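You operate a simulated robot arm through the tools that you are given. There is no shell and no other tool. Be economical: measure what you need, move in short steps, check, and stop when the job is done.

You are at the controls of a simulated two-armed robot. One attempt, no reset.

TASK
Fetch the cream bundle and set it on the front of the white counter. Put the 30 mm tin from the top of the side table on the bench top beside the drying rack and the 22 mm tin on the bench top right of the wooden press. Take the brass letter that says "T" from the top of the side table and put it on the back of the glue bench. Put the white thin roll from the top of the side table on top of the yellow scrubber. Put the cream book on the chest top behind the cloth rolls away on the shelf of the white trolley. Open the board drawer, fetch the 2 mm board pack from the inside of the board drawer and set it on top of the beige stacked boards and shut the drawer again. The order is free. Set down upright: thin roll.
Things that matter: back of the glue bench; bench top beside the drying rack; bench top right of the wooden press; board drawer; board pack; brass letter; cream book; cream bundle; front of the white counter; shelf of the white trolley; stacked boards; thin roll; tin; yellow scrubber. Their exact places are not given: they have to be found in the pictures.

Only the result counts: the job must be done as asked and must still hold three seconds after the hand-in. Knocking over, shifting, dropping, spilling or breaking anything else fails it. Flat cloth is picked up by pressing the open fingertips on it (5 to 10 N) and closing them slowly along it; thin cloth reads only 2 to 8 mm in the jaws.

THE ROBOT
Two 7-joint arms with fingered hands on one trunk, on a base that drives. Base frame: it is fixed to the floor where the robot stands at the start and does not move with it; the origin is under the middle of the robot, x ahead of it, y to its left, z up. Readings come in m, degrees, newtons and seconds.
The left shoulder is at the start at [0.07, 0.172, 0.977], the right one opposite. With the tool pointing down near the work surface each hand reaches from about 0.1 to 0.82 m from the robot's upright axis, wherever it stands, measured 20 degrees to its own side. Places, roughly: back of the glue bench (24x150 cm) [-6.54, 1.76, 0.9]; bench top beside the drying rack (26x12 cm) [-5.96, 1.6, 0.9]; bench top right of the wooden press (29x17 cm) [-6.64, 2.54, 0.9]; board drawer [-3.7, 3.9, 0.8]; board pack [-3.75, 4, 0.75]; brass letter [-7.5, 3.75, 1]; cream book [-4.75, 3.75, 1]; cream bundle (5x12x5 cm) [0.7, 0, 0]; front of the white counter (16x158 cm) [-1.58, 3.36, 0.88]; shelf of the white trolley [-5, 5.3, 0.3]; stacked boards (15x21x5 cm) [-2.2, 4.8, 1]; thin roll [-7.25, 4, 1]; tin [-6.75, 4.25, 1]; yellow scrubber (8x5x5 cm) [-7.2, 3.6, 0.9]. Payload 5 kg a hand.
The tool frame of a hand sits at the grasp point between the pads (the TCP): z along the fingers, y along the line on which they close. The tips reach 0.043 m beyond it. The gripper opens to 0.144 m. The gripper's body begins 0.05 m behind the TCP. The gripper is a hand of 5 fingers: y runs from the thumb to the fingers, the wrist lies at [-0.021, -0.124, -0.221] in the tool frame.
Orientation is that of the tool frame in the base frame, as [roll, pitch, yaw] about the fixed x, y, z axes, in that order (R = Rz(yaw) Ry(pitch) Rx(roll)). With the fingers straight down and the wrist toward the robot, the tool's x, y and z point along [0, 1, 0], [1, 0, 0] and [0, 0, -1] of the base frame.

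THE INTERFACE
- The arms move only by the tool nudge_tool. It takes "left_targets", "right_targets" or both (then of equal length, played together; a hand with none holds still); each is one flat list of numbers, 6 for each row, row after row: the shift along the tool's x, y, z in mm, then the turn, a rotation vector about the tool's x, y, z in degrees. In form: [dx, dy, dz, ax, ay, az, dx, dy, dz, ax, ay, az, ...]. A call has 1 to 20 rows; each row shifts and turns the commanded pose from where the row before left it, along the tool's axes as they then stand. Each row takes 0.2 s and may step no farther than 0.05 m and 8.6 degrees from the row before; otherwise, the whole call is refused. Where a pose cannot be reached the arm comes as near as it can. A force on the tool above 40 N (or 10 N above the force at the start of the call, whichever is more), or a blocked arm, ends the call early, and 0.2 s more pass. In this call time passes only in rows, and 0.2 s behind the last. It gives the time, the measured TCP pose, the force on the tool (base axes), the opening and the grip force at its end, in the units of the frame above (readings bear some noise), with the torque about the TCP (base axes, N m) and any sound that the robot's microphone picked up.
- Cameras (640 x 400 px; columns grow to the right, rows downward): "scene" is now at [0.1404, -0.0071, 1.2297]; the picture's right is [-0.11, -0.99, 0.00], its down [-0.56, 0.06, -0.82] and it looks along [0.82, -0.09, -0.57] (base axes); focal length 234 px, centre (320, 200). "left" rides on the left gripper at [-0.086, -0.108, -0.168] in its tool frame; the picture's right is [-0.80, -0.28, 0.53], its down [0.54, -0.73, 0.42] and it looks along [0.27, 0.63, 0.73] (tool axes); focal length 275 px, centre (320, 200). "right" rides on the right gripper at [0.086, -0.108, -0.168] in its tool frame; the picture's right is [-0.80, 0.28, -0.53], its down [-0.54, -0.73, 0.42] and it looks along [-0.27, 0.63, 0.73] (tool axes); focal length 275 px, centre (320, 200).
- camera(camera): a new picture of that camera. It takes no simulated time.
- lift_body(by): slides the trunk up (or, below 0, down) by that many m; the arms and the scene camera ride with it, the base frame stays. It gives what a move gives, with no picture.
- base_move(legs): drives the robot by 1 to 6 legs, each [ahead, left, turn to the left] in m, m and degrees, along the robot's own axes; the way and the turn of a leg run together, so that a leg with both is an arc; at most 1.5 m and 180 degrees a leg. The arms and the cameras ride along, it lands a little off, and it stops where it bumps. It gives what a move gives.
- curl_fingers(index, middle, ring, little, thumb_bend, thumb_turn, hand): sets how far each is bent, from 0 (flat) to 1 (curled in); at 0.3 the hand is open as for a grip, at 0.7 the pads meet at the TCP. One left out holds its place. A second passes; each finger stops where it meets its share of the squeeze, and holds until it gets a number again. It is the only way to open and close the hand. It gives what a move gives, with no picture; readings hold the bend of each and the force on index, middle, ring, little, thumb and palm. thumb_turn goes from beside the hand (0) to across from the fingers (1), as for a grip.
- head_to(pan, tilt): turns the head with the scene camera to pan (to the left, within 86 degrees either way) and tilt (down, from -29 to 69), counted from straight ahead of the robot. It gives what a move gives.
- locate(camera, pixels): for up to 12 pixels [column, row] of the newest picture of that camera ("zoom" is the newest enlarged one), the place [x, y, z] in the base frame of the surface seen there, good to about 0.002 m, but the place of the scene camera against the robot may be out by one fixed shift of up to 0.018 m in any direction. It takes no simulated time.
- zoom(camera, box): a new picture of the part [left, top, right, bottom] of that camera's present view, enlarged. It takes no simulated time.
- job_done(): hands the job in; it is judged then, once.

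Go step by step. Measure first, check grasps and placings, and put right what went wrong. The budget is 322 turns and 208 pictures, counting those below and the enlarged ones. Unless the task says otherwise, let go and move clear before handing in.

The tools are called as a command line: name --argument value ..., lists and objects as JSON in quotes. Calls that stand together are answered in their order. nudge_tool: Moves the arms, as the interface text tells. Its arguments: {"type":"object","properties":{"left_targets":{"type":"array","items":{"type":"number"}},"right_targets":{"type":"array","items":{"type":"number"}}},"required":[]} The other tools are called the same way: lift_body (by) slides the trunk up or down; curl_fingers (index, middle, ring, little, thumb_bend, thumb_turn, hand) moves the fingers one by one; base_move (legs) drives the base; head_to (pan, tilt) turns the head that bears the scene camera; camera (camera) takes a picture; locate (camera, pixels) gives the place of the surface under pixels of a picture; zoom (camera, box) takes an enlarged picture of a part of a camera's view; job_done () hands the job in.

At the start:

```text
clock: 0.0
left_eef_pos: [0.7811, 0.2887, 0.9995]
left_tcp_rot: [180.0, 0.0, 90.0]
left_ft_force: [0.4, 0.2, 0.2]
left_wrist_torque: [0.01, -0.03, 0.0]
left_gripper_width: 0.1435
left_finger_force: 0.0
left_shape: jaw
left_bend: [0.3, 0.3, 0.3, 0.3, 0.3, 0.98]
left_finger forces: [0.0, 0.1, 0.0, 0.0, 0.0, 0.0]
right_eef_pos: [0.7638, -0.3238, 0.9997]
right_tcp_rot: [-180.0, 0.0, 90.0]
right_ft_force: [-0.3, 0.3, -0.6]
right_wrist_torque: [0.0, 0.01, 0.01]
right_gripper_width: 0.1436
right_finger_force: 0.1
right_shape: jaw
right_bend: [0.3, 0.3, 0.3, 0.3, 0.3, 0.98]
right_finger forces: [0.1, 0.0, 0.1, 0.0, 0.0, 0.0]
trunk travel left (down, up): [-0.075, 0.865]
robot x, y, heading: [-0.002, -0.0013, 0.1]
head pan, tilt: [-6.2, 34.4]
```

scene: 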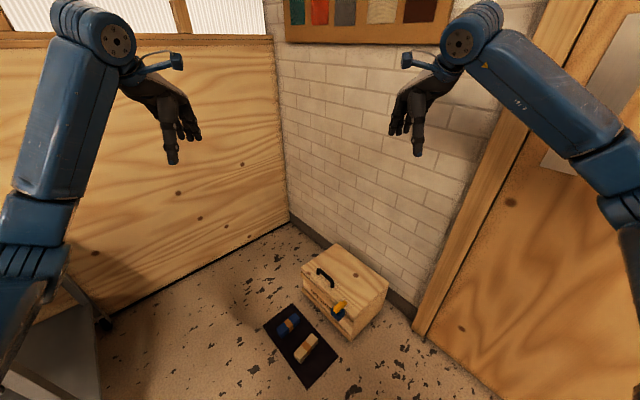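
right: 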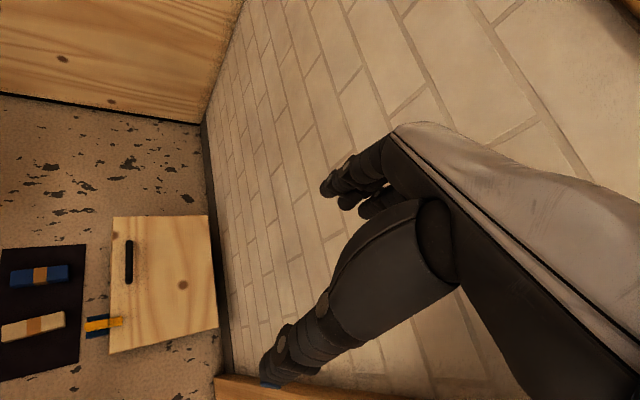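
left: 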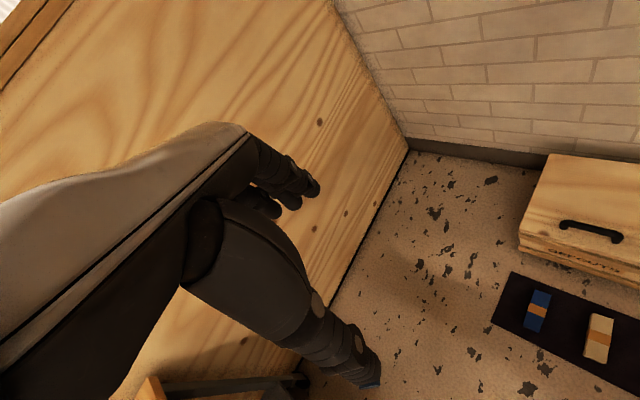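

The scene shows a mat with a cream bundle near (306,348), a box, and a blue bundle. I'll measure it closely first.

zoom --camera "scene" --box '[220, 230, 420, 400]'

locate --camera "scene" --pixels '[[306, 347], [288, 325], [300, 352], [312, 338], [340, 300], [320, 380], [270, 320], [300, 250]]'

```text
2.35 times, centred on (320, 315) of scene
```

zoom: 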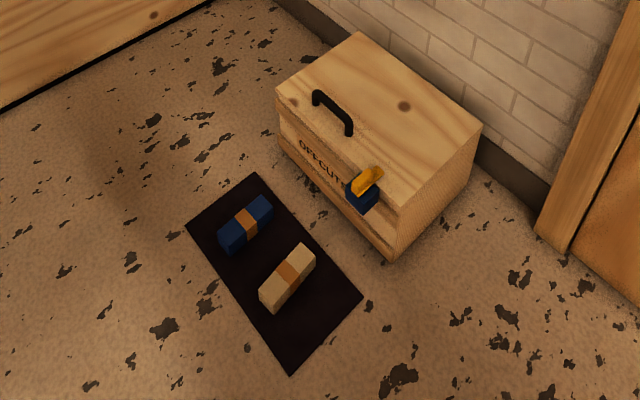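

```text
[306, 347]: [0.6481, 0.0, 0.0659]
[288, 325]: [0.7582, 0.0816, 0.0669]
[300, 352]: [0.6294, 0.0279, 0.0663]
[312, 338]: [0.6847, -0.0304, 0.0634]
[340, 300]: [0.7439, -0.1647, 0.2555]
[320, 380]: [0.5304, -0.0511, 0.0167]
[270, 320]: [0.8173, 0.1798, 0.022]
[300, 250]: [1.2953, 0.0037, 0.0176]
```

The floor reads z≈0.017, so the scene camera has a shift. I'll compare it with the hand cameras on the same bundle.

locate --camera "left" --pixels '[[599, 337], [594, 359], [604, 316], [540, 311], [590, 230], [450, 280]]'

locate --camera "right" --pixels '[[32, 327], [5, 333], [62, 317], [40, 275], [128, 262], [100, 380]]'

locate --camera "zoom" --pixels '[[288, 272], [303, 248], [268, 296], [246, 222], [345, 132], [314, 96], [366, 183]]'

```text
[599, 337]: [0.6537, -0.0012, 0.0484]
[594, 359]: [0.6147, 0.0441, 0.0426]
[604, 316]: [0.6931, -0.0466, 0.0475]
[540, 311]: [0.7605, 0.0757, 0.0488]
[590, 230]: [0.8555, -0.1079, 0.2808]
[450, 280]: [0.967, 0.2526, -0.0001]
```

```text
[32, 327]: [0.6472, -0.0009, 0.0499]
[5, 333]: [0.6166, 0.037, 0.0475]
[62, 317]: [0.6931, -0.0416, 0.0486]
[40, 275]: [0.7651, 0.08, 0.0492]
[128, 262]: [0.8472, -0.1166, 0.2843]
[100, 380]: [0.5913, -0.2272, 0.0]
```

```text
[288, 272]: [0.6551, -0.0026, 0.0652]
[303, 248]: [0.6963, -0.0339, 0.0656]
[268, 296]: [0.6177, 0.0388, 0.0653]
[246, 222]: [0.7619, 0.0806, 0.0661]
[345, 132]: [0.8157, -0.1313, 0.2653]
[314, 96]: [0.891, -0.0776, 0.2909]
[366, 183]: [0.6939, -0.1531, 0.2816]
```

The hand cameras agree: bundle centre about [0.653, 0, 0.025], axis along −47°. The scene camera reads about 17 mm high. I'll lower the trunk, look down at the base and see how low the arm gets.

lift_body --by -0.075

head_to --pan 0 --tilt 69

camera --camera "scene"

```text
clock: 1.1
left_eef_pos: [0.7813, 0.2888, 0.9255]
left_tcp_rot: [179.9, 0.1, 89.9]
left_ft_force: [0.1, 0.0, 1.1]
left_wrist_torque: [0.0, -0.05, 0.02]
left_gripper_width: 0.1438
left_finger_force: 0.0
left_shape: jaw
left_bend: [0.3, 0.3, 0.3, 0.3, 0.3, 0.98]
left_finger forces: [0.0, 0.1, 0.0, 0.0, 0.0, 0.1]
right_eef_pos: [0.7627, -0.325, 0.9256]
right_tcp_rot: [-180.0, 0.0, 90.0]
right_ft_force: [-0.3, -1.2, -0.7]
right_wrist_torque: [0.02, -0.01, 0.03]
right_gripper_width: 0.1438
right_finger_force: 0.1
right_shape: jaw
right_bend: [0.3, 0.3, 0.3, 0.3, 0.3, 0.98]
right_finger forces: [0.0, 0.0, 0.0, 0.1, 0.0, 0.0]
trunk travel left (down, up): [0.0, 0.94]
robot x, y, heading: [-0.0031, 0.001, 0.0]
head pan, tilt: [-6.2, 34.4]
```

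```text
clock: 2.1
left_eef_pos: [0.7812, 0.2878, 0.9252]
left_tcp_rot: [180.0, -0.1, 90.0]
left_ft_force: [0.2, 0.4, 0.0]
left_wrist_torque: [0.0, 0.02, 0.01]
left_gripper_width: 0.1438
left_finger_force: 0.1
left_shape: jaw
left_bend: [0.3, 0.3, 0.3, 0.3, 0.3, 0.98]
left_finger forces: [0.0, 0.1, 0.0, 0.0, 0.1, 0.1]
right_eef_pos: [0.762, -0.3239, 0.9245]
right_tcp_rot: [-180.0, 0.0, 90.1]
right_ft_force: [0.2, -0.6, 0.1]
right_wrist_torque: [0.02, -0.03, -0.02]
right_gripper_width: 0.1434
right_finger_force: 0.0
right_shape: jaw
right_bend: [0.3, 0.3, 0.3, 0.3, 0.3, 0.98]
right_finger forces: [0.0, 0.0, 0.1, 0.0, 0.0, 0.0]
trunk travel left (down, up): [0.0, 0.94]
robot x, y, heading: [0.0005, 0.0018, -0.0]
head pan, tilt: [0.0, 68.8]
```

```text
203 pictures are left
```

scene: 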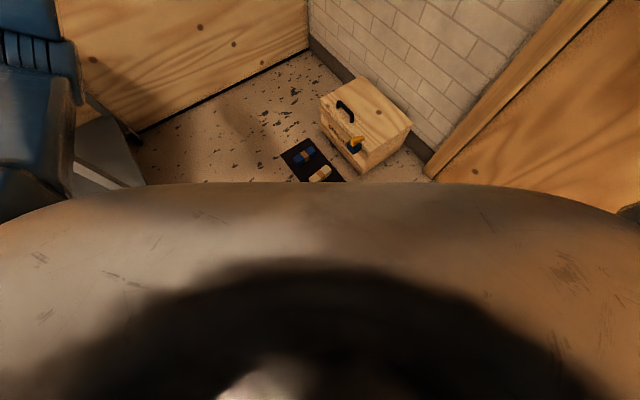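

The torso hides the base. I'll bring the right hand over the bundle, high, turned 43°, then descend in steps.

nudge_tool --right_targets '[40.5, -13.6, 0, 0, 0, 0, 40.5, -13.6, 0, 0, 0, 0, 40.5, -13.6, 0, 0, 0, 0, 40.5, -13.6, 0, 0, 0, 0, 40.5, -13.6, 0, 0, 0, 0, 40.5, -13.6, 0, 0, 0, 0, 40.5, -13.6, 0, 0, 0, 0, 40.5, -13.6, 0, 0, 0, 0, 0, 0, 0, 0, 0, -8.6, 0, 0, 0, 0, 0, -8.6, 0, 0, 0, 0, 0, -8.6, 0, 0, 0, 0, 0, -8.6, 0, 0, 0, 0, 0, -8.6, 0, 0, 45, 0, 0, 0, 0, 0, 45, 0, 0, 0, 0, 0, 45, 0, 0, 0, 0, 0, 45, 0, 0, 0, 0, 0, 45, 0, 0, 0, 0, 0, 45, 0, 0, 0]'

head_to --pan 0 --tilt 40

camera --camera "scene"

```text
clock: 6.1
left_eef_pos: [0.782, 0.2886, 0.9244]
left_tcp_rot: [-179.9, 0.0, 90.1]
left_ft_force: [-0.1, 0.0, 0.2]
left_wrist_torque: [0.04, 0.0, 0.01]
left_gripper_width: 0.1438
left_finger_force: 0.0
left_shape: jaw
left_bend: [0.3, 0.3, 0.3, 0.3, 0.3, 0.98]
left_finger forces: [0.0, 0.0, 0.0, 0.1, 0.0, 0.0]
right_eef_pos: [0.6545, -0.0011, 0.655]
right_tcp_rot: [-179.9, 0.0, 133.0]
right_ft_force: [0.3, -0.5, 0.8]
right_wrist_torque: [-0.02, 0.01, 0.0]
right_gripper_width: 0.144
right_finger_force: 0.1
right_shape: jaw
right_bend: [0.3, 0.3, 0.3, 0.3, 0.3, 0.97]
right_finger forces: [0.1, 0.0, 0.0, 0.0, 0.1, 0.0]
trunk travel left (down, up): [0.0, 0.94]
robot x, y, heading: [0.0029, 0.0029, -0.1]
head pan, tilt: [0.0, 68.8]
```

```text
clock: 7.0
left_eef_pos: [0.7811, 0.289, 0.924]
left_tcp_rot: [179.9, 0.0, 90.0]
left_ft_force: [0.8, 0.0, 0.4]
left_wrist_torque: [0.04, -0.02, -0.01]
left_gripper_width: 0.1434
left_finger_force: 0.1
left_shape: jaw
left_bend: [0.3, 0.3, 0.3, 0.3, 0.3, 0.98]
left_finger forces: [0.1, 0.1, 0.1, 0.1, 0.1, 0.1]
right_eef_pos: [0.6528, -0.0018, 0.6545]
right_tcp_rot: [-179.9, 0.1, 133.0]
right_ft_force: [-0.6, 0.4, 0.7]
right_wrist_torque: [0.02, 0.0, 0.0]
right_gripper_width: 0.1439
right_finger_force: 0.1
right_shape: jaw
right_bend: [0.3, 0.3, 0.3, 0.3, 0.3, 0.97]
right_finger forces: [0.1, 0.1, 0.1, 0.1, 0.0, 0.1]
trunk travel left (down, up): [0.0, 0.94]
robot x, y, heading: [0.0007, 0.002, 0.3]
head pan, tilt: [0.0, 40.0]
```

```text
202 pictures are left
```

scene: 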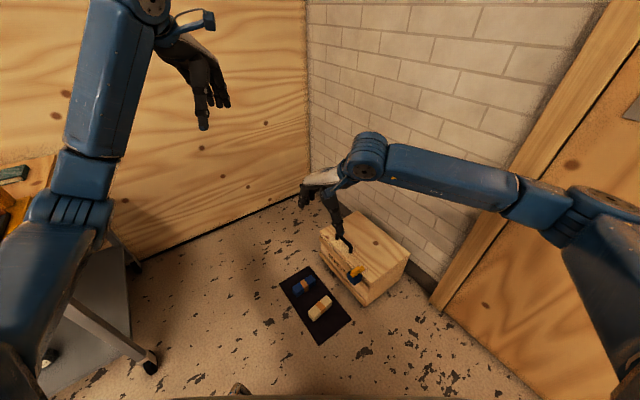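

The arm tracks well. I'll keep going down 0.36 m.

nudge_tool --right_targets '[0, 0, 45, 0, 0, 0, 0, 0, 45, 0, 0, 0, 0, 0, 45, 0, 0, 0, 0, 0, 45, 0, 0, 0, 0, 0, 45, 0, 0, 0, 0, 0, 45, 0, 0, 0, 0, 0, 45, 0, 0, 0, 0, 0, 45, 0, 0, 0]'

camera --camera "right"

```text
clock: 8.8
left_eef_pos: [0.7812, 0.2872, 0.9238]
left_tcp_rot: [-179.9, 0.0, 90.0]
left_ft_force: [-0.3, 0.2, -0.8]
left_wrist_torque: [0.0, 0.03, -0.01]
left_gripper_width: 0.1438
left_finger_force: 0.0
left_shape: jaw
left_bend: [0.3, 0.3, 0.3, 0.3, 0.3, 0.98]
left_finger forces: [0.0, 0.0, 0.0, 0.0, 0.1, 0.0]
right_eef_pos: [0.6544, 0.0007, 0.2931]
right_tcp_rot: [-180.0, 0.0, 132.9]
right_ft_force: [0.6, -0.6, 0.5]
right_wrist_torque: [0.0, 0.04, 0.05]
right_gripper_width: 0.1435
right_finger_force: 0.0
right_shape: jaw
right_bend: [0.3, 0.3, 0.3, 0.3, 0.3, 0.97]
right_finger forces: [0.0, 0.0, 0.0, 0.0, 0.0, 0.0]
trunk travel left (down, up): [0.0, 0.94]
robot x, y, heading: [0.0007, 0.0014, 0.1]
head pan, tilt: [0.0, 40.0]
```

```text
201 pictures are left
```

right: 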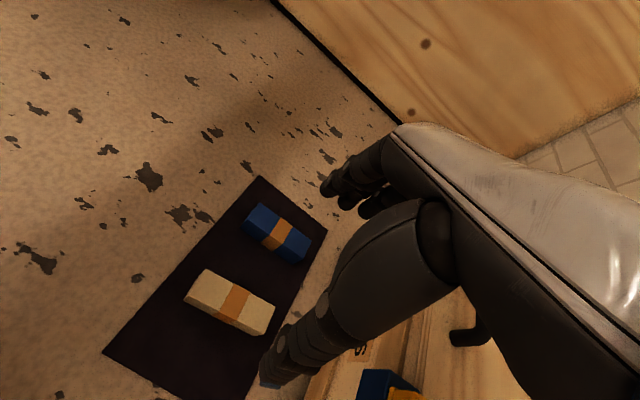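

The bundle sits right under the TCP (pixel (230,302)). Descend to about 0.055 and look.

nudge_tool --right_targets '[0, 0, 45, 0, 0, 0, 0, 0, 45, 0, 0, 0, 0, 0, 45, 0, 0, 0, 0, 0, 45, 0, 0, 0, 0, 0, 40, 0, 0, 0, 0, 0, 16, 0, 0, 0]'

camera --camera "right"

```text
clock: 10.2
left_eef_pos: [0.7803, 0.288, 0.924]
left_tcp_rot: [180.0, 0.0, 90.0]
left_ft_force: [0.0, -0.2, 0.1]
left_wrist_torque: [0.01, -0.04, 0.0]
left_gripper_width: 0.144
left_finger_force: 0.0
left_shape: jaw
left_bend: [0.3, 0.3, 0.3, 0.3, 0.3, 0.98]
left_finger forces: [0.1, 0.1, 0.1, 0.0, 0.0, 0.0]
right_eef_pos: [0.6528, 0.0011, 0.0572]
right_tcp_rot: [-180.0, 0.0, 133.1]
right_ft_force: [0.9, -0.1, 0.3]
right_wrist_torque: [-0.01, 0.02, 0.02]
right_gripper_width: 0.1439
right_finger_force: 0.1
right_shape: jaw
right_bend: [0.3, 0.3, 0.3, 0.3, 0.3, 0.97]
right_finger forces: [0.0, 0.1, 0.0, 0.1, 0.0, 0.0]
trunk travel left (down, up): [0.0, 0.94]
robot x, y, heading: [0.0006, -0.0032, 0.0]
head pan, tilt: [0.0, 40.0]
```

```text
200 pictures are left
```

right: 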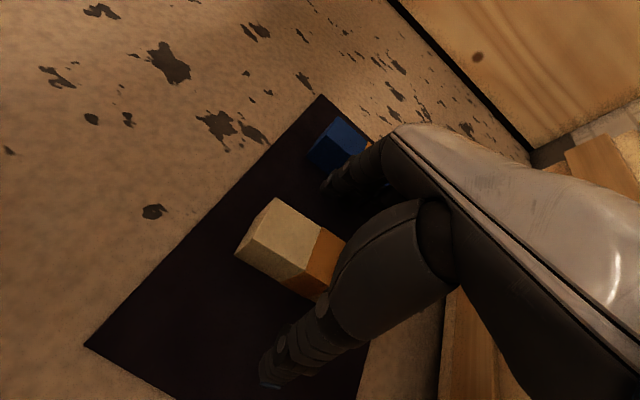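

Thumb and fingers straddle the bundle. Lower 8 mm and close.

nudge_tool --right_targets '[0, 0, 8, 0, 0, 0]'

curl_fingers --hand "right" --index 0.65 --middle 0.65 --ring 0.65 --little 0.65 --thumb_bend 0.65

camera --camera "right"

```text
clock: 10.7
left_eef_pos: [0.7803, 0.2895, 0.9241]
left_tcp_rot: [-180.0, 0.0, 90.0]
left_ft_force: [0.7, 0.9, 0.0]
left_wrist_torque: [0.0, 0.0, 0.02]
left_gripper_width: 0.1436
left_finger_force: 0.2
left_shape: jaw
left_bend: [0.3, 0.3, 0.3, 0.3, 0.3, 0.98]
left_finger forces: [0.0, 0.0, 0.0, 0.0, 0.1, 0.0]
right_eef_pos: [0.6539, -0.0001, 0.0501]
right_tcp_rot: [-180.0, 0.1, 133.0]
right_ft_force: [1.2, -0.1, 0.4]
right_wrist_torque: [0.01, -0.01, 0.01]
right_gripper_width: 0.1437
right_finger_force: 0.0
right_shape: jaw
right_bend: [0.3, 0.3, 0.3, 0.3, 0.3, 0.97]
right_finger forces: [0.1, 0.0, 0.0, 0.0, 0.0, 0.0]
trunk travel left (down, up): [0.0, 0.94]
robot x, y, heading: [0.0043, 0.0025, -0.1]
head pan, tilt: [0.0, 40.0]
```

```text
clock: 11.7
left_eef_pos: [0.7797, 0.2892, 0.9256]
left_tcp_rot: [180.0, 0.0, 89.9]
left_ft_force: [-0.4, -0.8, 0.3]
left_wrist_torque: [0.0, -0.03, 0.01]
left_gripper_width: 0.1438
left_finger_force: 0.0
left_shape: jaw
left_bend: [0.3, 0.3, 0.3, 0.3, 0.3, 0.98]
left_finger forces: [0.0, 0.0, 0.0, 0.1, 0.0, 0.0]
right_eef_pos: [0.6538, 0.0019, 0.0512]
right_tcp_rot: [179.9, -0.1, 133.1]
right_ft_force: [8.2, 8.0, 17.2]
right_wrist_torque: [0.4, -0.45, 0.15]
right_gripper_width: 0.0437
right_finger_force: 15.0
right_shape: fingers
right_bend: [0.6, 0.62, 0.63, 0.65, 0.61, 0.97]
right_finger forces: [8.1, 11.3, 3.2, 0.1, 7.6, 0.0]
trunk travel left (down, up): [0.0, 0.94]
robot x, y, heading: [-0.0016, -0.0016, 0.2]
head pan, tilt: [0.0, 40.0]
```

```text
199 pictures are left
```

right: 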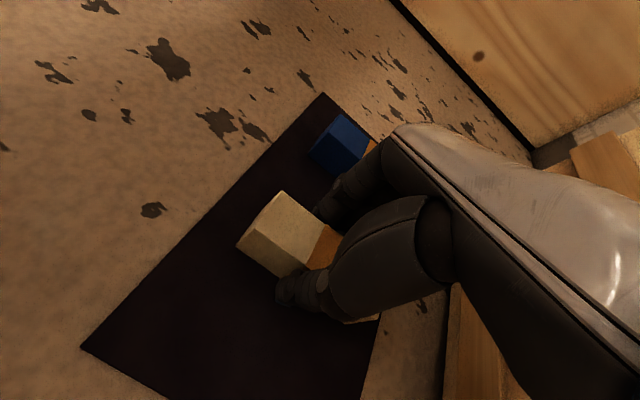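

The grip reads 15 N on a 44 mm opening. Lift slowly and check.

nudge_tool --right_targets '[0, 0, -15, 0, 0, 0, 0, 0, -30, 0, 0, 0, 0, 0, -40, 0, 0, 0, 0, 0, -45, 0, 0, 0, 0, 0, -45, 0, 0, 0, 0, 0, -45, 0, 0, 0, 0, 0, -45, 0, 0, 0]'

camera --camera "right"

```text
clock: 13.2
left_eef_pos: [0.7802, 0.2883, 0.9251]
left_tcp_rot: [-179.9, 0.1, 89.9]
left_ft_force: [-0.7, 0.9, -0.4]
left_wrist_torque: [-0.02, 0.01, -0.01]
left_gripper_width: 0.1436
left_finger_force: 0.0
left_shape: jaw
left_bend: [0.3, 0.3, 0.3, 0.3, 0.3, 0.98]
left_finger forces: [0.0, 0.0, 0.0, 0.1, 0.1, 0.1]
right_eef_pos: [0.6531, 0.0002, 0.3169]
right_tcp_rot: [-179.9, -0.1, 132.9]
right_ft_force: [0.1, 0.7, -1.7]
right_wrist_torque: [0.07, -0.07, 0.0]
right_gripper_width: 0.0439
right_finger_force: 8.4
right_shape: fingers
right_bend: [0.61, 0.63, 0.64, 0.65, 0.6, 0.96]
right_finger forces: [5.0, 3.0, 0.7, 0.0, 8.8, 0.1]
trunk travel left (down, up): [0.0, 0.94]
robot x, y, heading: [-0.0017, -0.0017, -0.1]
head pan, tilt: [0.0, 40.0]
```

```text
198 pictures are left
```

right: 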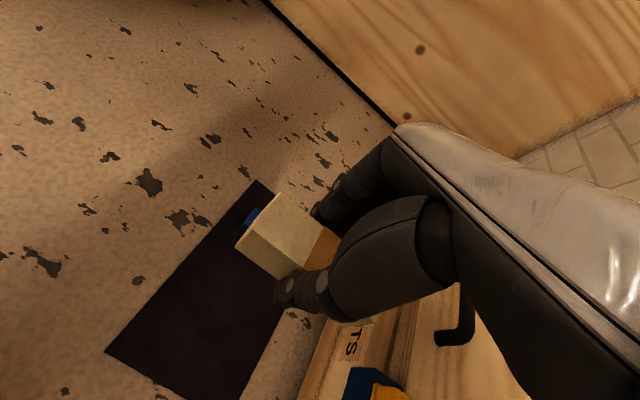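

Held firmly. Raise the hand, tuck both arms in for driving, then look around.

nudge_tool --right_targets '[0, 0, -45, 0, 0, 0, 0, 0, -45, 0, 0, 0, 0, 0, -45, 0, 0, 0, 0, 0, -45, 0, 0, 0, 0, 0, -45, 0, 0, 0, 0, 0, -45, 0, 0, 0, 0, 0, -45, 0, 0, 0, 0, 0, -45, 0, 0, 0, 0, 0, -45, 0, 0, 0, 0, 0, -45, 0, 0, 0, 0, 0, -45, 0, 0, 0, 0, 0, -45, 0, 0, 0, 0, 0, -45, 0, 0, 0, 0, 0, -45, 0, 0, 0, 0, -40, 0, 0, 0, 0, 0, -40, 0, 0, 0, 0, 0, -40, 0, 0, 0, 0, 0, -40, 0, 0, 0, 0, 0, -40, 0, 0, 0, 0, 0, -40, 0, 0, 0, 0]' --left_targets '[0, 0, 0, 0, 0, 0, 0, 0, 0, 0, 0, 0, 0, -40, 0, 0, 0, 0, 0, -40, 0, 0, 0, 0, 0, -40, 0, 0, 0, 0, 0, -40, 0, 0, 0, 0, 0, -40, 0, 0, 0, 0, 0, -40, 0, 0, 0, 0, 0, -40, 0, 0, 0, 0, 0, 0, 0, 0, 0, 0, 0, 0, 0, 0, 0, 0, 0, 0, 0, 0, 0, 0, 0, 0, 0, 0, 0, 0, 0, 0, 0, 0, 0, 0, 0, 0, 0, 0, 0, 0, 0, 0, 0, 0, 0, 0, 0, 0, 0, 0, 0, 0, 0, 0, 0, 0, 0, 0, 0, 0, 0, 0, 0, 0, 0, 0, 0, 0, 0, 0]'

lift_body --by 0.4

head_to --pan 80 --tilt 25

camera --camera "scene"

```text
clock: 17.4
left_eef_pos: [0.5004, 0.2883, 0.9256]
left_tcp_rot: [179.9, -0.1, 90.0]
left_ft_force: [-0.9, 0.0, 0.9]
left_wrist_torque: [0.04, -0.04, 0.03]
left_gripper_width: 0.1438
left_finger_force: 0.1
left_shape: jaw
left_bend: [0.3, 0.3, 0.3, 0.3, 0.3, 0.98]
left_finger forces: [0.0, 0.0, 0.1, 0.0, 0.1, 0.0]
right_eef_pos: [0.477, -0.1658, 0.9453]
right_tcp_rot: [180.0, 0.0, 133.1]
right_ft_force: [-0.6, -0.2, -1.1]
right_wrist_torque: [0.04, -0.08, -0.01]
right_gripper_width: 0.0435
right_finger_force: 8.7
right_shape: fingers
right_bend: [0.61, 0.63, 0.64, 0.65, 0.6, 0.96]
right_finger forces: [5.0, 3.0, 0.6, 0.1, 8.6, 0.0]
trunk travel left (down, up): [0.0, 0.94]
robot x, y, heading: [0.0011, 0.0031, 0.1]
head pan, tilt: [0.0, 40.0]
```

```text
clock: 21.3
left_eef_pos: [0.5011, 0.289, 1.3257]
left_tcp_rot: [-180.0, 0.1, 90.0]
left_ft_force: [-0.1, -0.1, -0.3]
left_wrist_torque: [0.03, 0.01, 0.0]
left_gripper_width: 0.1436
left_finger_force: 0.0
left_shape: jaw
left_bend: [0.3, 0.3, 0.3, 0.3, 0.3, 0.98]
left_finger forces: [0.0, 0.1, 0.0, 0.1, 0.0, 0.0]
right_eef_pos: [0.4782, -0.1642, 1.3457]
right_tcp_rot: [180.0, -0.1, 132.9]
right_ft_force: [-0.4, -0.4, -1.1]
right_wrist_torque: [-0.02, 0.04, 0.01]
right_gripper_width: 0.0437
right_finger_force: 8.2
right_shape: fingers
right_bend: [0.61, 0.63, 0.64, 0.65, 0.6, 0.96]
right_finger forces: [5.0, 2.9, 0.6, 0.0, 8.5, 0.1]
trunk travel left (down, up): [-0.4, 0.54]
robot x, y, heading: [0.0016, -0.0006, -0.1]
head pan, tilt: [0.0, 40.0]
```

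```text
clock: 22.8
left_eef_pos: [0.5029, 0.2885, 1.3245]
left_tcp_rot: [179.9, 0.0, 90.0]
left_ft_force: [0.3, -0.2, -0.2]
left_wrist_torque: [0.02, 0.04, -0.02]
left_gripper_width: 0.1439
left_finger_force: 0.0
left_shape: jaw
left_bend: [0.3, 0.3, 0.3, 0.3, 0.3, 0.98]
left_finger forces: [0.0, 0.1, 0.1, 0.1, 0.0, 0.0]
right_eef_pos: [0.478, -0.165, 1.3451]
right_tcp_rot: [-180.0, 0.1, 133.1]
right_ft_force: [1.2, -0.5, -0.9]
right_wrist_torque: [0.04, 0.02, 0.0]
right_gripper_width: 0.0436
right_finger_force: 8.6
right_shape: fingers
right_bend: [0.61, 0.63, 0.64, 0.65, 0.6, 0.96]
right_finger forces: [5.1, 2.9, 0.6, 0.1, 8.6, 0.0]
trunk travel left (down, up): [-0.4, 0.54]
robot x, y, heading: [0.003, 0.0001, 0.0]
head pan, tilt: [80.0, 25.0]
```

```text
197 pictures are left
```

scene: 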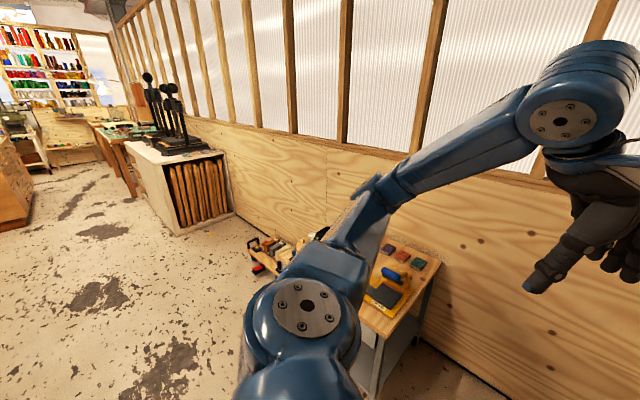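

Looking left I see the shop extending to +y and −x, with a small trolley close on the left. I'll measure clearances and look to the right too.

locate --camera "scene" --pixels '[[365, 320], [340, 290], [438, 262], [260, 260], [180, 235], [140, 160], [230, 210], [100, 290], [20, 220], [150, 140], [120, 125]]'

head_to --pan -80 --tilt 25

camera --camera "scene"

```text
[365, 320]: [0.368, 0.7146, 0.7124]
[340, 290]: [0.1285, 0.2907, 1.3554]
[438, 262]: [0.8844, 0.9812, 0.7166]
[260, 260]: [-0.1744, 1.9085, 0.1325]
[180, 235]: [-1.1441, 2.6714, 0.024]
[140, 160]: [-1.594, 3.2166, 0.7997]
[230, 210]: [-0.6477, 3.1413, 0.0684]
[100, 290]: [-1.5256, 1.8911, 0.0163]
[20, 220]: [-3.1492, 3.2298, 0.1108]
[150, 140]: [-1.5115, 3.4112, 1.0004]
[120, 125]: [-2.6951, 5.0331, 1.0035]
```

```text
clock: 25.3
left_eef_pos: [0.5003, 0.2879, 1.3238]
left_tcp_rot: [180.0, 0.0, 90.0]
left_ft_force: [0.2, 0.5, -0.2]
left_wrist_torque: [0.0, 0.0, -0.01]
left_gripper_width: 0.144
left_finger_force: 0.0
left_shape: jaw
left_bend: [0.3, 0.3, 0.3, 0.3, 0.3, 0.98]
left_finger forces: [0.1, 0.0, 0.1, 0.1, 0.0, 0.0]
right_eef_pos: [0.4783, -0.1649, 1.3449]
right_tcp_rot: [-179.9, -0.1, 133.0]
right_ft_force: [-0.4, -0.5, -0.9]
right_wrist_torque: [0.0, 0.02, -0.01]
right_gripper_width: 0.0436
right_finger_force: 8.4
right_shape: fingers
right_bend: [0.61, 0.63, 0.64, 0.65, 0.6, 0.96]
right_finger forces: [5.2, 3.0, 0.6, 0.0, 8.5, 0.0]
trunk travel left (down, up): [-0.4, 0.54]
robot x, y, heading: [0.0016, -0.002, 0.2]
head pan, tilt: [-80.0, 25.0]
```

```text
196 pictures are left
```

scene: 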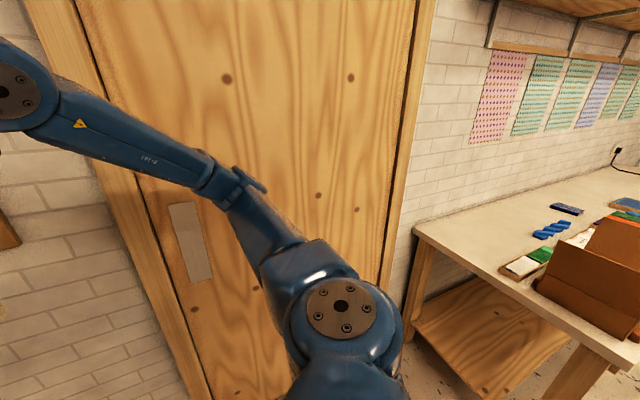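

locate --camera "scene" --pixels '[[415, 230], [605, 362], [520, 300], [520, 265], [470, 210], [570, 210], [250, 200]]'

base_move --legs '[[0, 0, 60]]'

head_to --pan 60 --tilt 25

camera --camera "scene"

```text
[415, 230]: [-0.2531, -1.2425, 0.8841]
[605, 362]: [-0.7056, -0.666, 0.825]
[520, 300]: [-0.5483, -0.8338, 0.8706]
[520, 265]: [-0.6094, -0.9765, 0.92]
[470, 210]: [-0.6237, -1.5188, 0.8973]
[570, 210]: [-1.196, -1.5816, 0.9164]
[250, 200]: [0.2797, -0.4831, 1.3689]
```

```text
clock: 28.3
left_eef_pos: [-0.004, 0.5786, 1.3243]
left_tcp_rot: [-180.0, 0.0, 150.4]
left_ft_force: [-0.4, -0.5, 0.1]
left_wrist_torque: [0.01, 0.0, -0.02]
left_gripper_width: 0.1437
left_finger_force: 0.0
left_shape: jaw
left_bend: [0.3, 0.3, 0.3, 0.3, 0.3, 0.98]
left_finger forces: [0.1, 0.1, 0.0, 0.0, 0.1, 0.0]
right_eef_pos: [0.3796, 0.3335, 1.3456]
right_tcp_rot: [-180.0, 0.0, -166.5]
right_ft_force: [-0.2, -0.2, -1.2]
right_wrist_torque: [-0.02, -0.01, 0.01]
right_gripper_width: 0.0435
right_finger_force: 7.2
right_shape: fingers
right_bend: [0.61, 0.63, 0.64, 0.65, 0.6, 0.96]
right_finger forces: [4.9, 2.8, 0.6, 0.0, 8.2, 0.0]
trunk travel left (down, up): [-0.4, 0.54]
robot x, y, heading: [0.0023, 0.0024, 60.5]
head pan, tilt: [-80.0, 25.0]
```

```text
clock: 30.6
left_eef_pos: [-0.0034, 0.5778, 1.3237]
left_tcp_rot: [-180.0, -0.1, 150.4]
left_ft_force: [-0.1, -0.1, -0.6]
left_wrist_torque: [0.04, 0.01, -0.02]
left_gripper_width: 0.144
left_finger_force: 0.1
left_shape: jaw
left_bend: [0.3, 0.3, 0.3, 0.3, 0.3, 0.98]
left_finger forces: [0.0, 0.0, 0.1, 0.1, 0.0, 0.0]
right_eef_pos: [0.38, 0.3338, 1.3453]
right_tcp_rot: [180.0, 0.0, -166.6]
right_ft_force: [-0.7, -0.9, -1.7]
right_wrist_torque: [-0.01, -0.01, 0.0]
right_gripper_width: 0.0436
right_finger_force: 8.8
right_shape: fingers
right_bend: [0.61, 0.63, 0.64, 0.65, 0.6, 0.96]
right_finger forces: [4.7, 2.8, 0.7, 0.0, 8.1, 0.0]
trunk travel left (down, up): [-0.4, 0.54]
robot x, y, heading: [0.0028, -0.0004, 60.4]
head pan, tilt: [60.0, 25.0]
```

```text
195 pictures are left
```

scene: 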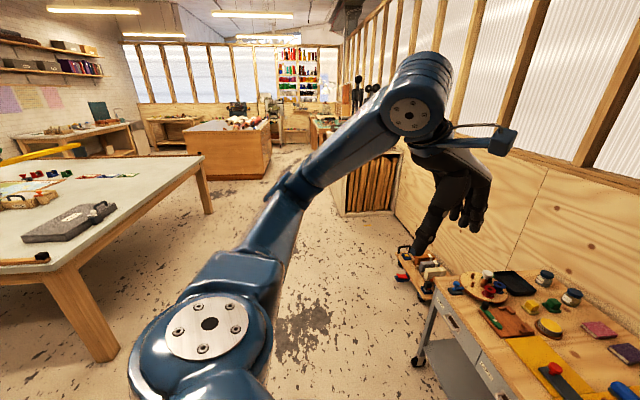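

The room runs away at about heading 125–135°. I'll measure corridor edges and turn that way.

locate --camera "scene" --pixels '[[203, 158], [210, 212], [108, 360], [335, 210], [395, 212], [420, 360], [440, 285], [268, 150], [185, 128], [265, 175], [145, 120], [280, 280]]'

base_move --legs '[[0, 0, 65]]'

head_to --pan 0 --tilt 20

camera --camera "scene"

```text
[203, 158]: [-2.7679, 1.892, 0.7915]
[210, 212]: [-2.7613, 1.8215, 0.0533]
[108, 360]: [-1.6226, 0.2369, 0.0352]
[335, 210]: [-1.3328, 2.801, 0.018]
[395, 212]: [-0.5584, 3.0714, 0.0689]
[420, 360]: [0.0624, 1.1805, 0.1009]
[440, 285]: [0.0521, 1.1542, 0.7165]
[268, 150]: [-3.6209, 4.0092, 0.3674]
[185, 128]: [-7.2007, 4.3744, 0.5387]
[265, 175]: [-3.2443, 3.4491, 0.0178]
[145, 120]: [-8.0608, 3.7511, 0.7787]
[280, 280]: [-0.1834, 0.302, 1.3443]
```

```text
clock: 33.8
left_eef_pos: [-0.525, 0.244, 1.3248]
left_tcp_rot: [180.0, 0.0, -144.9]
left_ft_force: [0.4, -0.7, -0.5]
left_wrist_torque: [0.0, -0.02, -0.01]
left_gripper_width: 0.144
left_finger_force: 0.0
left_shape: jaw
left_bend: [0.3, 0.3, 0.3, 0.3, 0.3, 0.98]
left_finger forces: [0.1, 0.0, 0.0, 0.1, 0.0, 0.0]
right_eef_pos: [-0.1402, 0.4861, 1.345]
right_tcp_rot: [180.0, 0.1, -101.8]
right_ft_force: [-0.7, -0.3, -0.8]
right_wrist_torque: [0.01, 0.04, -0.01]
right_gripper_width: 0.0436
right_finger_force: 7.9
right_shape: fingers
right_bend: [0.61, 0.63, 0.64, 0.65, 0.6, 0.96]
right_finger forces: [4.7, 2.6, 0.5, 0.1, 7.9, 0.1]
trunk travel left (down, up): [-0.4, 0.54]
robot x, y, heading: [0.0032, -0.0026, 125.3]
head pan, tilt: [60.0, 25.0]
```

```text
clock: 35.1
left_eef_pos: [-0.5251, 0.2435, 1.3248]
left_tcp_rot: [-180.0, 0.2, -144.9]
left_ft_force: [-1.2, 0.3, 0.5]
left_wrist_torque: [0.01, 0.0, 0.01]
left_gripper_width: 0.144
left_finger_force: 0.1
left_shape: jaw
left_bend: [0.3, 0.3, 0.3, 0.3, 0.3, 0.98]
left_finger forces: [0.0, 0.1, 0.0, 0.0, 0.0, 0.0]
right_eef_pos: [-0.141, 0.4866, 1.3456]
right_tcp_rot: [-179.9, 0.0, -101.8]
right_ft_force: [0.0, 0.3, -0.5]
right_wrist_torque: [0.0, 0.02, 0.02]
right_gripper_width: 0.0435
right_finger_force: 7.8
right_shape: fingers
right_bend: [0.61, 0.63, 0.64, 0.65, 0.6, 0.96]
right_finger forces: [4.8, 2.6, 0.5, 0.0, 7.9, 0.1]
trunk travel left (down, up): [-0.4, 0.54]
robot x, y, heading: [-0.0013, 0.0013, 125.3]
head pan, tilt: [0.0, 20.0]
```

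```text
194 pictures are left
```

scene: 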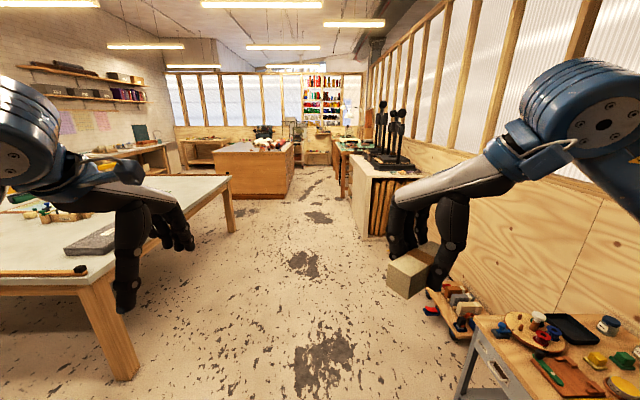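

Room axis is about 126°; the counter is on the right with its aisle edge about 0.6 m off this line. Drive ahead 3.1 m with a slight shift left, then turn right toward the counter.

base_move --legs '[[1.1, 0.05, 0.7], [1.0, 0.05, 0], [1.0, 0, 0]]'

base_move --legs '[[0, 0, -90]]'

head_to --pan 0 --tilt 35

camera --camera "scene"

```text
clock: 50.4
left_eef_pos: [-2.4276, 2.7074, 1.3256]
left_tcp_rot: [180.0, 0.0, -144.4]
left_ft_force: [1.0, 0.4, -1.1]
left_wrist_torque: [-0.02, -0.01, 0.01]
left_gripper_width: 0.1437
left_finger_force: 0.1
left_shape: jaw
left_bend: [0.3, 0.3, 0.3, 0.3, 0.3, 0.98]
left_finger forces: [0.1, 0.1, 0.0, 0.1, 0.0, 0.0]
right_eef_pos: [-2.0462, 2.9527, 1.3458]
right_tcp_rot: [180.0, 0.1, -101.3]
right_ft_force: [0.2, 0.1, -1.8]
right_wrist_torque: [-0.01, 0.04, 0.0]
right_gripper_width: 0.0437
right_finger_force: 8.0
right_shape: fingers
right_bend: [0.61, 0.63, 0.64, 0.65, 0.6, 0.96]
right_finger forces: [4.7, 2.6, 0.5, 0.0, 7.9, 0.1]
trunk travel left (down, up): [-0.4, 0.54]
robot x, y, heading: [-1.9024, 2.4677, 125.5]
head pan, tilt: [0.0, 20.0]
```

```text
clock: 54.6
left_eef_pos: [-1.6644, 2.9959, 1.3242]
left_tcp_rot: [-179.9, -0.1, 125.8]
left_ft_force: [-0.1, 0.2, 0.7]
left_wrist_torque: [-0.01, 0.04, -0.02]
left_gripper_width: 0.1438
left_finger_force: 0.1
left_shape: jaw
left_bend: [0.3, 0.3, 0.3, 0.3, 0.3, 0.98]
left_finger forces: [0.1, 0.0, 0.1, 0.1, 0.1, 0.0]
right_eef_pos: [-1.418, 2.6136, 1.3456]
right_tcp_rot: [-180.0, -0.1, 168.8]
right_ft_force: [-0.2, 0.5, -1.6]
right_wrist_torque: [0.02, 0.02, -0.01]
right_gripper_width: 0.0433
right_finger_force: 7.4
right_shape: fingers
right_bend: [0.61, 0.63, 0.64, 0.65, 0.6, 0.97]
right_finger forces: [4.6, 2.5, 0.5, 0.1, 7.7, 0.0]
trunk travel left (down, up): [-0.4, 0.54]
robot x, y, heading: [-1.9008, 2.4695, 35.7]
head pan, tilt: [0.0, 20.0]
```

```text
clock: 55.4
left_eef_pos: [-1.6636, 2.9941, 1.3243]
left_tcp_rot: [-180.0, 0.0, 125.8]
left_ft_force: [-0.3, 0.8, 0.0]
left_wrist_torque: [0.03, -0.01, 0.01]
left_gripper_width: 0.1438
left_finger_force: 0.0
left_shape: jaw
left_bend: [0.3, 0.3, 0.3, 0.3, 0.3, 0.98]
left_finger forces: [0.1, 0.0, 0.0, 0.0, 0.0, 0.0]
right_eef_pos: [-1.4176, 2.6137, 1.3457]
right_tcp_rot: [180.0, 0.0, 168.8]
right_ft_force: [-0.2, -0.5, -1.0]
right_wrist_torque: [-0.02, 0.02, 0.0]
right_gripper_width: 0.0433
right_finger_force: 8.0
right_shape: fingers
right_bend: [0.61, 0.63, 0.64, 0.65, 0.6, 0.97]
right_finger forces: [4.7, 2.5, 0.5, 0.1, 7.6, 0.0]
trunk travel left (down, up): [-0.4, 0.54]
robot x, y, heading: [-1.9033, 2.4699, 35.8]
head pan, tilt: [0.0, 35.0]
```

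```text
193 pictures are left
```

scene: 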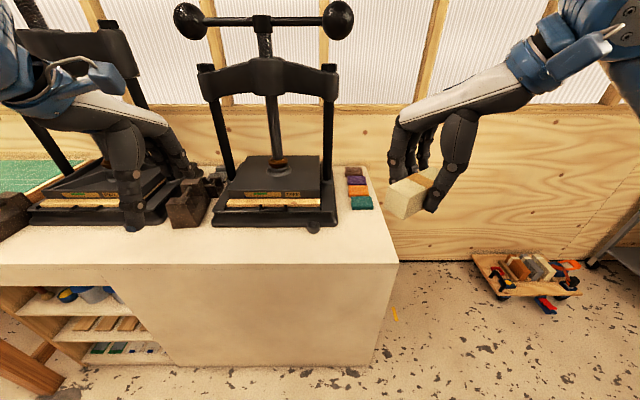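

The front strip of the counter (rows 230–262) is empty. Measure it.

locate --camera "scene" --pixels '[[300, 263], [300, 245], [300, 230], [395, 262], [200, 250], [100, 250], [250, 240], [270, 205], [320, 228], [360, 205], [385, 235], [405, 205]]'

```text
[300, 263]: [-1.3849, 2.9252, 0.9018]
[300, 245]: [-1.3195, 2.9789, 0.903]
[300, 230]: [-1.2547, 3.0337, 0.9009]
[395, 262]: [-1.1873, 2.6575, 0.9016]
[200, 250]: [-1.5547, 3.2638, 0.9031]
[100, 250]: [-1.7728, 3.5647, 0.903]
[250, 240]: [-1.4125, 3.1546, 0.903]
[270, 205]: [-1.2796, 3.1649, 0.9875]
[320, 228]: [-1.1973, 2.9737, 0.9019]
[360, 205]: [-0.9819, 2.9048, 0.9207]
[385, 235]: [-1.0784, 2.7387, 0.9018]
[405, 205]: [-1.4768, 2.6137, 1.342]
```

Counter edge is 0.69 m ahead; top ≈0.885. I'll tuck the left arm back, turn the bundle parallel to the edge, and drive 0.12 m closer.

nudge_tool --right_targets '[0, 0, 0, 0, 0, 8.6, 0, 0, 0, 0, 0, 8.6, 0, 0, 0, 0, 0, 8.6, 0, 0, 0, 0, 0, 8.6, 0, 0, 0, 0, 0, 8.6]' --left_targets '[0, -40, 0, 0, 0, 0, 0, -40, 0, 0, 0, 0, 0, -40, 0, 0, 0, 0, 0, -40, 0, 0, 0, 0, 0, 0, 0, 0, 0, 0]'

base_move --legs '[[0.12, 0, 0]]'

camera --camera "right"

```text
clock: 56.6
left_eef_pos: [-1.773, 2.9305, 1.3688]
left_tcp_rot: [-179.9, 0.0, 125.8]
left_ft_force: [-0.3, -0.5, -0.1]
left_wrist_torque: [-0.04, -0.01, 0.01]
left_gripper_width: 0.1438
left_finger_force: 0.0
left_shape: jaw
left_bend: [0.3, 0.3, 0.3, 0.3, 0.3, 0.98]
left_finger forces: [0.0, 0.1, 0.1, 0.0, 0.0, 0.0]
left hand out of reach, approached as far as the arm can: row 2, 3, 4
right_eef_pos: [-1.4174, 2.6144, 1.3458]
right_tcp_rot: [-180.0, 0.0, 125.6]
right_ft_force: [0.8, 0.8, -0.9]
right_wrist_torque: [-0.02, -0.01, 0.01]
right_gripper_width: 0.0435
right_finger_force: 7.8
right_shape: fingers
right_bend: [0.61, 0.63, 0.64, 0.65, 0.6, 0.97]
right_finger forces: [4.7, 2.5, 0.5, 0.1, 7.7, 0.1]
trunk travel left (down, up): [-0.4, 0.54]
robot x, y, heading: [-1.9017, 2.4685, 35.9]
head pan, tilt: [0.0, 35.0]
```

```text
clock: 57.8
left_eef_pos: [-1.6764, 3.0014, 1.3706]
left_tcp_rot: [-179.9, 0.1, 125.8]
left_ft_force: [0.7, -0.3, 0.0]
left_wrist_torque: [0.0, -0.01, 0.0]
left_gripper_width: 0.1438
left_finger_force: 0.1
left_shape: jaw
left_bend: [0.3, 0.3, 0.3, 0.3, 0.3, 0.98]
left_finger forces: [0.0, 0.0, 0.1, 0.0, 0.1, 0.0]
right_eef_pos: [-1.32, 2.6844, 1.3452]
right_tcp_rot: [-180.0, 0.0, 125.8]
right_ft_force: [0.0, -0.4, -0.6]
right_wrist_torque: [0.01, -0.02, 0.02]
right_gripper_width: 0.0434
right_finger_force: 7.9
right_shape: fingers
right_bend: [0.61, 0.63, 0.64, 0.65, 0.6, 0.97]
right_finger forces: [4.7, 2.4, 0.4, 0.0, 7.8, 0.0]
trunk travel left (down, up): [-0.4, 0.54]
robot x, y, heading: [-1.8051, 2.5361, 35.8]
head pan, tilt: [0.0, 35.0]
```

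```text
192 pictures are left
```

right: 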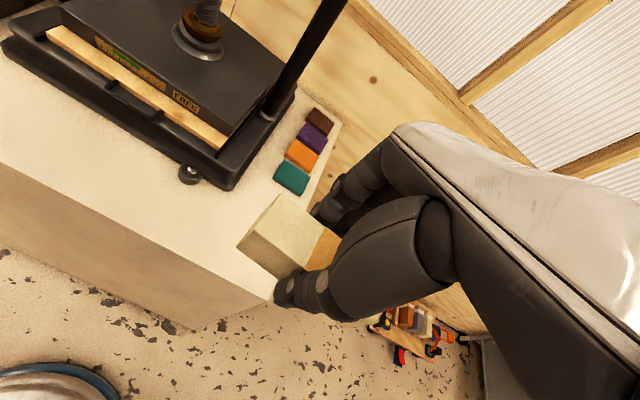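

locate --camera "right" --pixels '[[190, 174], [230, 225], [200, 240], [273, 189], [120, 200], [20, 130], [250, 190], [218, 196]]'

```text
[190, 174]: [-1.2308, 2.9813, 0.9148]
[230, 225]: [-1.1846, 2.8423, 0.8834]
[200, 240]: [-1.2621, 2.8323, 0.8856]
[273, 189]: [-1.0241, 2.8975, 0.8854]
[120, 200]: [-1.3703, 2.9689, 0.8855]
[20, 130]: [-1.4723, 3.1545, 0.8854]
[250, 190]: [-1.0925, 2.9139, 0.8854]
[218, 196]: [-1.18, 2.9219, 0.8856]
```

Counter top is 0.8855; the press foot is clear of my target. Move the bundle over the strip, then lower the trunk.

nudge_tool --right_targets '[8, 36, 0, 0, 0, 0, 8, 36, 0, 0, 0, 0, 8, 36, 0, 0, 0, 0, 8, 36, 0, 0, 0, 0, 8, 36, 0, 0, 0, 0]'

lift_body --by -0.35

camera --camera "right"

```text
clock: 59.0
left_eef_pos: [-1.6731, 3.0033, 1.3677]
left_tcp_rot: [-179.8, 0.0, 125.8]
left_ft_force: [0.7, 0.8, 0.4]
left_wrist_torque: [-0.06, 0.03, 0.02]
left_gripper_width: 0.1436
left_finger_force: 0.0
left_shape: jaw
left_bend: [0.3, 0.3, 0.3, 0.3, 0.3, 0.98]
left_finger forces: [0.1, 0.0, 0.1, 0.1, 0.0, 0.0]
right_eef_pos: [-1.1958, 2.8235, 1.3445]
right_tcp_rot: [-179.9, 0.2, 125.8]
right_ft_force: [-0.5, 0.3, -1.8]
right_wrist_torque: [-0.04, 0.01, 0.04]
right_gripper_width: 0.0435
right_finger_force: 8.3
right_shape: fingers
right_bend: [0.61, 0.63, 0.65, 0.65, 0.6, 0.97]
right_finger forces: [4.8, 2.6, 0.5, 0.0, 7.9, 0.0]
trunk travel left (down, up): [-0.4, 0.54]
robot x, y, heading: [-1.8039, 2.5366, 35.9]
head pan, tilt: [0.0, 35.0]
```

```text
clock: 62.4
left_eef_pos: [-1.6746, 3.0015, 1.02]
left_tcp_rot: [-179.9, 0.0, 125.9]
left_ft_force: [0.3, -0.1, -0.2]
left_wrist_torque: [-0.01, 0.01, -0.02]
left_gripper_width: 0.1437
left_finger_force: 0.2
left_shape: jaw
left_bend: [0.3, 0.3, 0.3, 0.3, 0.3, 0.98]
left_finger forces: [0.0, 0.0, 0.0, 0.0, 0.0, 0.1]
right_eef_pos: [-1.1965, 2.8207, 0.995]
right_tcp_rot: [179.9, 0.0, 125.8]
right_ft_force: [-0.2, -0.1, -1.6]
right_wrist_torque: [0.0, -0.02, 0.02]
right_gripper_width: 0.0434
right_finger_force: 7.8
right_shape: fingers
right_bend: [0.61, 0.63, 0.65, 0.65, 0.6, 0.97]
right_finger forces: [4.8, 2.6, 0.5, 0.0, 7.8, 0.0]
trunk travel left (down, up): [-0.05, 0.89]
robot x, y, heading: [-1.8047, 2.5329, 35.8]
head pan, tilt: [0.0, 35.0]
```

```text
191 pictures are left
```

right: 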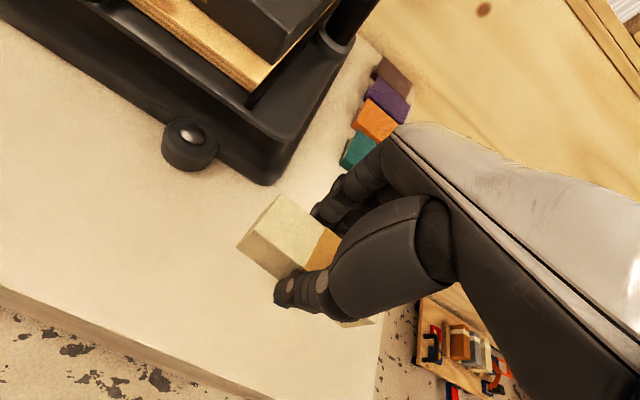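

Positioned over the strip. Lower to contact.

nudge_tool --right_targets '[0, 0, 30, 0, 0, 0, 0, 0, 20, 0, 0, 0, 0, 0, 6, 0, 0, 0, 0, 0, 4, 0, 0, 0]'

camera --camera "right"

```text
clock: 63.4
left_eef_pos: [-1.6742, 3.0013, 1.0193]
left_tcp_rot: [-179.9, 0.0, 125.8]
left_ft_force: [-0.9, -0.3, 0.6]
left_wrist_torque: [-0.02, -0.04, 0.01]
left_gripper_width: 0.1436
left_finger_force: 0.0
left_shape: jaw
left_bend: [0.3, 0.3, 0.3, 0.3, 0.3, 0.98]
left_finger forces: [0.1, 0.1, 0.0, 0.0, 0.0, 0.1]
right_eef_pos: [-1.1961, 2.8221, 0.9342]
right_tcp_rot: [-179.9, 0.0, 125.7]
right_ft_force: [-0.4, 0.3, -1.2]
right_wrist_torque: [0.01, 0.02, 0.0]
right_gripper_width: 0.0432
right_finger_force: 7.6
right_shape: fingers
right_bend: [0.61, 0.63, 0.65, 0.65, 0.6, 0.97]
right_finger forces: [4.8, 2.7, 0.5, 0.0, 7.9, 0.0]
trunk travel left (down, up): [-0.05, 0.89]
robot x, y, heading: [-1.8045, 2.5357, 35.7]
head pan, tilt: [0.0, 35.0]
```

```text
190 pictures are left
```

right: 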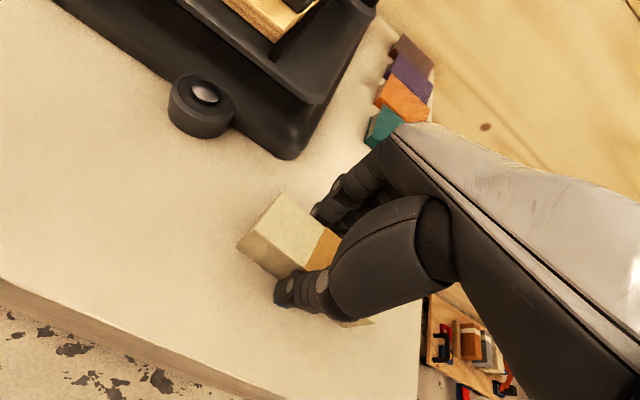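

nudge_tool --right_targets '[0, 0, 2, 0, 0, 0, 0, 0, 2, 0, 0, 0]'

```text
clock: 64.0
left_eef_pos: [-1.6748, 3.001, 1.0198]
left_tcp_rot: [-179.9, -0.1, 125.8]
left_ft_force: [0.1, 0.4, -0.3]
left_wrist_torque: [0.02, -0.01, 0.02]
left_gripper_width: 0.1441
left_finger_force: 0.1
left_shape: jaw
left_bend: [0.3, 0.3, 0.3, 0.3, 0.3, 0.98]
left_finger forces: [0.0, 0.0, 0.0, 0.0, 0.1, 0.1]
right_eef_pos: [-1.1966, 2.8224, 0.9343]
right_tcp_rot: [179.8, -0.1, 125.8]
right_ft_force: [2.8, 0.6, 10.0]
right_wrist_torque: [0.03, 0.01, 0.0]
right_gripper_width: 0.043
right_finger_force: 9.4
right_shape: fingers
right_bend: [0.61, 0.63, 0.65, 0.65, 0.6, 0.97]
right_finger forces: [5.9, 4.0, 0.8, 0.0, 8.7, 0.1]
trunk travel left (down, up): [-0.05, 0.89]
robot x, y, heading: [-1.8059, 2.5382, 35.9]
head pan, tilt: [0.0, 35.0]
```

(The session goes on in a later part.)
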